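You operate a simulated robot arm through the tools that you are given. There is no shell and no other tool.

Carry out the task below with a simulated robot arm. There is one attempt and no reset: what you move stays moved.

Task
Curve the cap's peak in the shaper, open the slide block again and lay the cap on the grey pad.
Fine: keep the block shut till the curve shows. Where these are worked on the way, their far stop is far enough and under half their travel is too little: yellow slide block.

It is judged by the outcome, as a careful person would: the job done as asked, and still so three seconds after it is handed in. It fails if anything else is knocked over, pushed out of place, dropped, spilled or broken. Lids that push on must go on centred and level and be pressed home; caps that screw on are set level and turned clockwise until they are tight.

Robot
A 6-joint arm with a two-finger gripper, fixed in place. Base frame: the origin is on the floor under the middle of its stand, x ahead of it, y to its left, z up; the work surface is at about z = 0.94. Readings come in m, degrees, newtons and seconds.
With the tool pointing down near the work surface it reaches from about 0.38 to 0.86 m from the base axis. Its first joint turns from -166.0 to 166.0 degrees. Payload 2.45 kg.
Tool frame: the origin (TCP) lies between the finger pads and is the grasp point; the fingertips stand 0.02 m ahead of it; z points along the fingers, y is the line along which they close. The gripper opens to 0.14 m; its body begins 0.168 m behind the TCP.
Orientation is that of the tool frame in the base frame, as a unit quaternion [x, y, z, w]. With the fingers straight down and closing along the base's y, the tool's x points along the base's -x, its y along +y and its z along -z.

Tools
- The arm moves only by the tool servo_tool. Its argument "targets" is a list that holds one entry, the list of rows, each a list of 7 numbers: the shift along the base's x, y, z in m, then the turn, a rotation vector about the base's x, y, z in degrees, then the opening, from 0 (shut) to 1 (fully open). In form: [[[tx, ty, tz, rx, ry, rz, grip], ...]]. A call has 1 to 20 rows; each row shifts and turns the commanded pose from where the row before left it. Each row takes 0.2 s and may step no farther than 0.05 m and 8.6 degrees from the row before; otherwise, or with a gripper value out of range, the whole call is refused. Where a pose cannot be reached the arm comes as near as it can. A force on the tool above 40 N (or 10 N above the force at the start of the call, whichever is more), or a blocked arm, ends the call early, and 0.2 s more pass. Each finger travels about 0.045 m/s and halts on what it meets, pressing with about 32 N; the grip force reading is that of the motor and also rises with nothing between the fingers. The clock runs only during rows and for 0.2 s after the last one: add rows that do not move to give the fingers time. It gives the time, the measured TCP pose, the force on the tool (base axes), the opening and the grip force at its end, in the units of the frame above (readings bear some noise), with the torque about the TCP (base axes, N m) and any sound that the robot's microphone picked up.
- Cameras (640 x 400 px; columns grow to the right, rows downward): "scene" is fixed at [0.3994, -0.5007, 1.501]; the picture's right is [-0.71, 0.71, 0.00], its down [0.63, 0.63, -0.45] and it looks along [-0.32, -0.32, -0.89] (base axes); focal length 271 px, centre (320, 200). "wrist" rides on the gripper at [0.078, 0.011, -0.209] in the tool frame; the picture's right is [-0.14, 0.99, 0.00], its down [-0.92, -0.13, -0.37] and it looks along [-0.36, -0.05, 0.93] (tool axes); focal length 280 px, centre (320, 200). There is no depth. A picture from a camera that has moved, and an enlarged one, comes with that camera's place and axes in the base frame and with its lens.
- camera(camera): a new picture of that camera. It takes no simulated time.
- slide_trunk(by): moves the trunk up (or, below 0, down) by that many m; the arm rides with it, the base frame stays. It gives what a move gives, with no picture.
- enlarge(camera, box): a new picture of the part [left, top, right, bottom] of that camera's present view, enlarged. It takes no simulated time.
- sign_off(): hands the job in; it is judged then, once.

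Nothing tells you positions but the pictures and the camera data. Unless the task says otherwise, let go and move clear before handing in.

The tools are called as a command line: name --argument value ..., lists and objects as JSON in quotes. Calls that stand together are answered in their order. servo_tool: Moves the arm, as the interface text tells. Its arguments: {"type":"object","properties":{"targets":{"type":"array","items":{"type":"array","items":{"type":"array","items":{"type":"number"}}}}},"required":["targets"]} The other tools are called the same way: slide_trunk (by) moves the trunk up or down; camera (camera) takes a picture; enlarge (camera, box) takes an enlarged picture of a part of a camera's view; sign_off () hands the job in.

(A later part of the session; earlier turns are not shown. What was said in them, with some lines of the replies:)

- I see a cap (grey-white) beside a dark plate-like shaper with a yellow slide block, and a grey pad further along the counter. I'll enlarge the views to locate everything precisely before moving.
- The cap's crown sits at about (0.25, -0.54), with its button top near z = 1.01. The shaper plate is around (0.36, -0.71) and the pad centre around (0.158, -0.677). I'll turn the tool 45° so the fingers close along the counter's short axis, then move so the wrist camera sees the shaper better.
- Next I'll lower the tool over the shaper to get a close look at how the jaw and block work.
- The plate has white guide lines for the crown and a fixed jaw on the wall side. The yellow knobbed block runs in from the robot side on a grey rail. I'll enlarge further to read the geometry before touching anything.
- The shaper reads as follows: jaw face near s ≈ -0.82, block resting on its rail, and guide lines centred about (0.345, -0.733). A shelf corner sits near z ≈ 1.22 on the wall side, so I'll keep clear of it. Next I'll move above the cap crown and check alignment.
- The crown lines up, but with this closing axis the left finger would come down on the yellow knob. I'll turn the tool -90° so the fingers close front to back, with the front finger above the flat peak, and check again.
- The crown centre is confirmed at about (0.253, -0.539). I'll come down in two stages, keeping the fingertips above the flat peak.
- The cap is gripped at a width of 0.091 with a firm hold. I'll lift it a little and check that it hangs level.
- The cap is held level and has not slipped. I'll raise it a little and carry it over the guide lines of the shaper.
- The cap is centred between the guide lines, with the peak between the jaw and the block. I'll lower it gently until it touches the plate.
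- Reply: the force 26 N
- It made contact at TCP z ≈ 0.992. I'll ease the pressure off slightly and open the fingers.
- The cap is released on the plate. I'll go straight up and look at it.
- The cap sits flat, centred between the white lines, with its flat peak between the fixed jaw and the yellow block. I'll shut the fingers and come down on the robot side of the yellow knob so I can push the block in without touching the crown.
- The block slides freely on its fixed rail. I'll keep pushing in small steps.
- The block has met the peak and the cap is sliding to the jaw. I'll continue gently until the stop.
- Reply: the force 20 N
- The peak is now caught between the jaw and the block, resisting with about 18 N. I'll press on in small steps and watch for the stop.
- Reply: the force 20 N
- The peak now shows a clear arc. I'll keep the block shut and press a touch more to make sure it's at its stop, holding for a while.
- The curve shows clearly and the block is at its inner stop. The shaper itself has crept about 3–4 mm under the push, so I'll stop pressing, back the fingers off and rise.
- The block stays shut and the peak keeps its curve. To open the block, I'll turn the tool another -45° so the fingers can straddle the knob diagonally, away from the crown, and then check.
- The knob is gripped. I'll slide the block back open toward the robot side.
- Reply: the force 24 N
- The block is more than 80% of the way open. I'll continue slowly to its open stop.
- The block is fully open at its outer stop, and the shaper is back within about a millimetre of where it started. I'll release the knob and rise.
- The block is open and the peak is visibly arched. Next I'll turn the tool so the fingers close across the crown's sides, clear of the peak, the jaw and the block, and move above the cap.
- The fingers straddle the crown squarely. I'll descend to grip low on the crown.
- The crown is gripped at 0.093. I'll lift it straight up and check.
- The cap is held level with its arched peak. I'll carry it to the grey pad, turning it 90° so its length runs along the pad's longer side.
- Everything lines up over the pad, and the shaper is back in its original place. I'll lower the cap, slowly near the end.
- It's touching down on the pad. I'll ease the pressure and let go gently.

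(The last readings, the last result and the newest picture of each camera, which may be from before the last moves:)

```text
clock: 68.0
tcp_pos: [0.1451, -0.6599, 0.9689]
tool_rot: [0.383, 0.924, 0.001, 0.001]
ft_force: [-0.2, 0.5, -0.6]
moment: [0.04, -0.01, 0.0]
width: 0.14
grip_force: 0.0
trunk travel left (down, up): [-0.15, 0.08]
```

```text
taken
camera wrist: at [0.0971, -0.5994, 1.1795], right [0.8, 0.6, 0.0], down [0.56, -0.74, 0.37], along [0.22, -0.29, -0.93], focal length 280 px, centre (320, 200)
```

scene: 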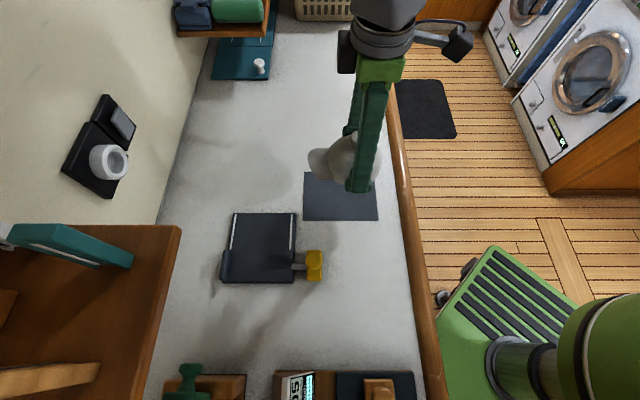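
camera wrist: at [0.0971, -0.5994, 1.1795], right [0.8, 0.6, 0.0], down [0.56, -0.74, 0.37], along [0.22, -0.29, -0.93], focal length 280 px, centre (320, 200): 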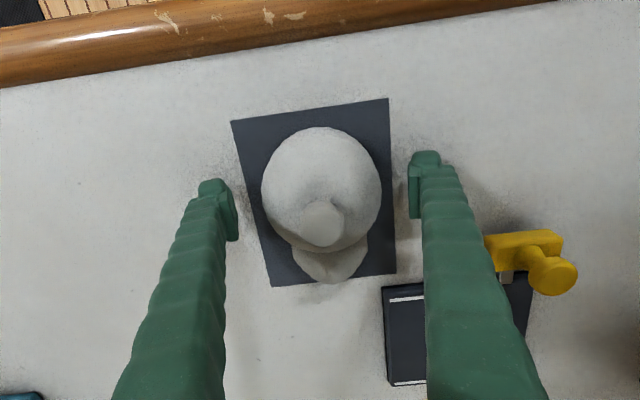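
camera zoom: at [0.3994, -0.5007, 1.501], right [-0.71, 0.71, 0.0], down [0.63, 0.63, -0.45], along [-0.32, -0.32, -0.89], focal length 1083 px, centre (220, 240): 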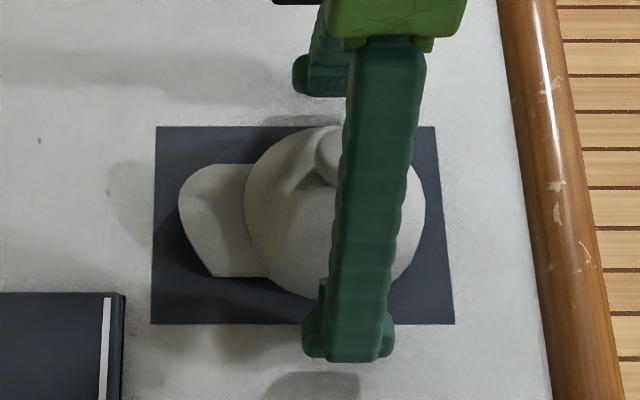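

The cap rests on the pad with the fingers clear. I'll rise straight up and move off to check the whole scene.

servo_tool --targets '[[[0, 0, 0.02, 0, 0, 0, 1], [0, 0, 0.04, 0, 0, 0, 1], [0, 0, 0.04, 0, 0, 0, 1], [0, 0, 0.04, 0, 0, 0, 1], [0, 0, 0.04, 0, 0, 0, 1], [-0.03, 0.03, 0, 0, 0, 0, 1], [-0.03, 0.03, 0, 0, 0, 0, 1], [-0.03, 0.03, 0, 0, 0, 0, 1], [0, 0, 0, 0, 0, 0, 1]]]'

camera --camera "scene"

enlarge --camera "scene" --box '[210, 150, 400, 300]'

camera --camera "wrist"

```text
clock: 70.0
tcp_pos: [0.0568, -0.5711, 1.1486]
tool_rot: [0.382, 0.924, 0.0, 0.0]
ft_force: [0.1, 0.4, -0.6]
moment: [0.03, 0.01, 0.0]
width: 0.1399
grip_force: 0.2
trunk travel left (down, up): [-0.15, 0.08]
```

```text
taken
```

scene: 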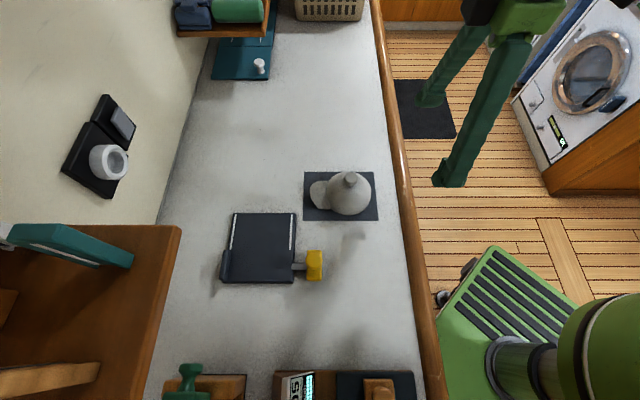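

```text
2.67 times, centred on (305, 225) of scene
camera zoom: at [0.3994, -0.5007, 1.501], right [-0.71, 0.71, 0.0], down [0.63, 0.63, -0.45], along [-0.32, -0.32, -0.89], focal length 722 px, centre (360, 133)
```

zoom: 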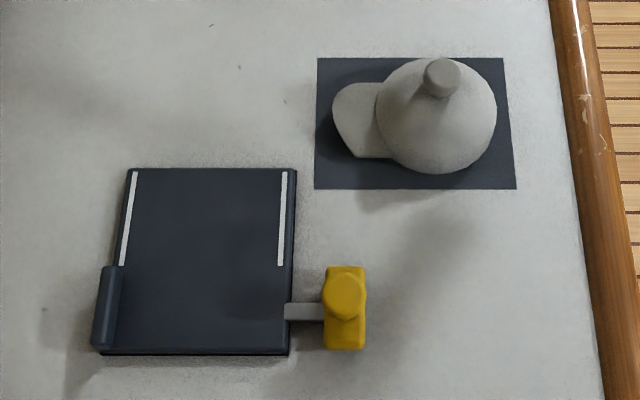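

```text
taken
camera wrist: at [0.0073, -0.5102, 1.3592], right [0.8, 0.6, 0.0], down [0.56, -0.74, 0.37], along [0.22, -0.29, -0.93], focal length 280 px, centre (320, 200)
```

wrist: 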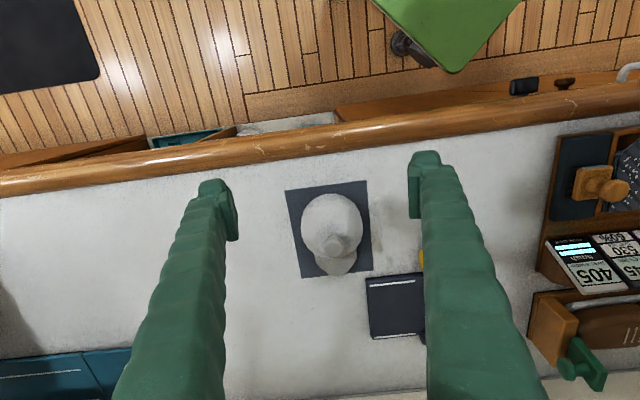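

enlarge --camera "scene" --box '[295, 160, 390, 230]'

enlarge --camera "wrist" --box '[260, 160, 440, 360]'

```text
5.71 times, centred on (342, 195) of scene
camera zoom: at [0.3994, -0.5007, 1.501], right [-0.71, 0.71, 0.0], down [0.63, 0.63, -0.45], along [-0.32, -0.32, -0.89], focal length 1548 px, centre (191, 229)
```

zoom: 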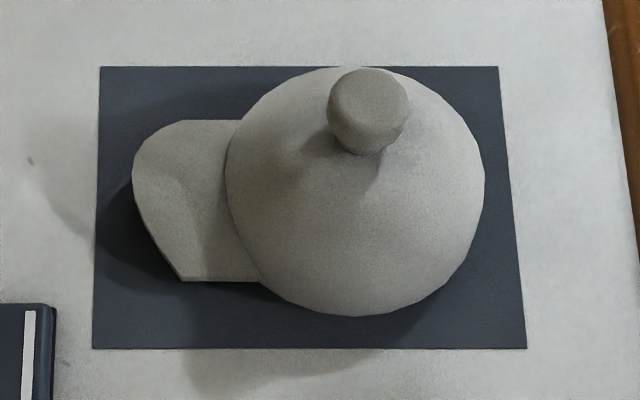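

```text
2.00 times, centred on (350, 260) of wrist
camera zoom: at [0.0073, -0.5102, 1.3592], right [0.8, 0.6, 0.0], down [0.56, -0.74, 0.37], along [0.22, -0.29, -0.93], focal length 561 px, centre (260, 80)
```

zoom: 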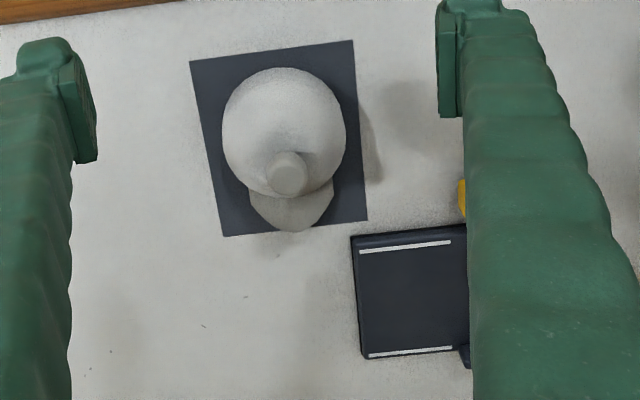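

The cap stands level and wholly on the grey pad, with its peak arched. The yellow block is fully open, the shaper sits where it was, and the arm is clear, so I'm handing in.

sign_off

```text
The job is handed in.
```

The cap is on the grey pad with its peak curved, and the yellow slide block is fully open again. I handed the job in with the gripper empty and clear of everything.

- **Curve:** I pushed the block to its inner stop and held it there until the peak showed a clear arc. The peak kept its curve after I opened the block.
- **Cap:** It stands level, with the whole cap inside the pad's edges. I turned it 90° so its length runs along the pad's longer side.
- **Shaper:** Pressing the block shut slid the whole shaper about 3–4 mm toward the wall. Pulling the block to its open stop brought it back to within about 1 mm of where it started, judging from the camera pictures.

Nothing else was touched or moved.
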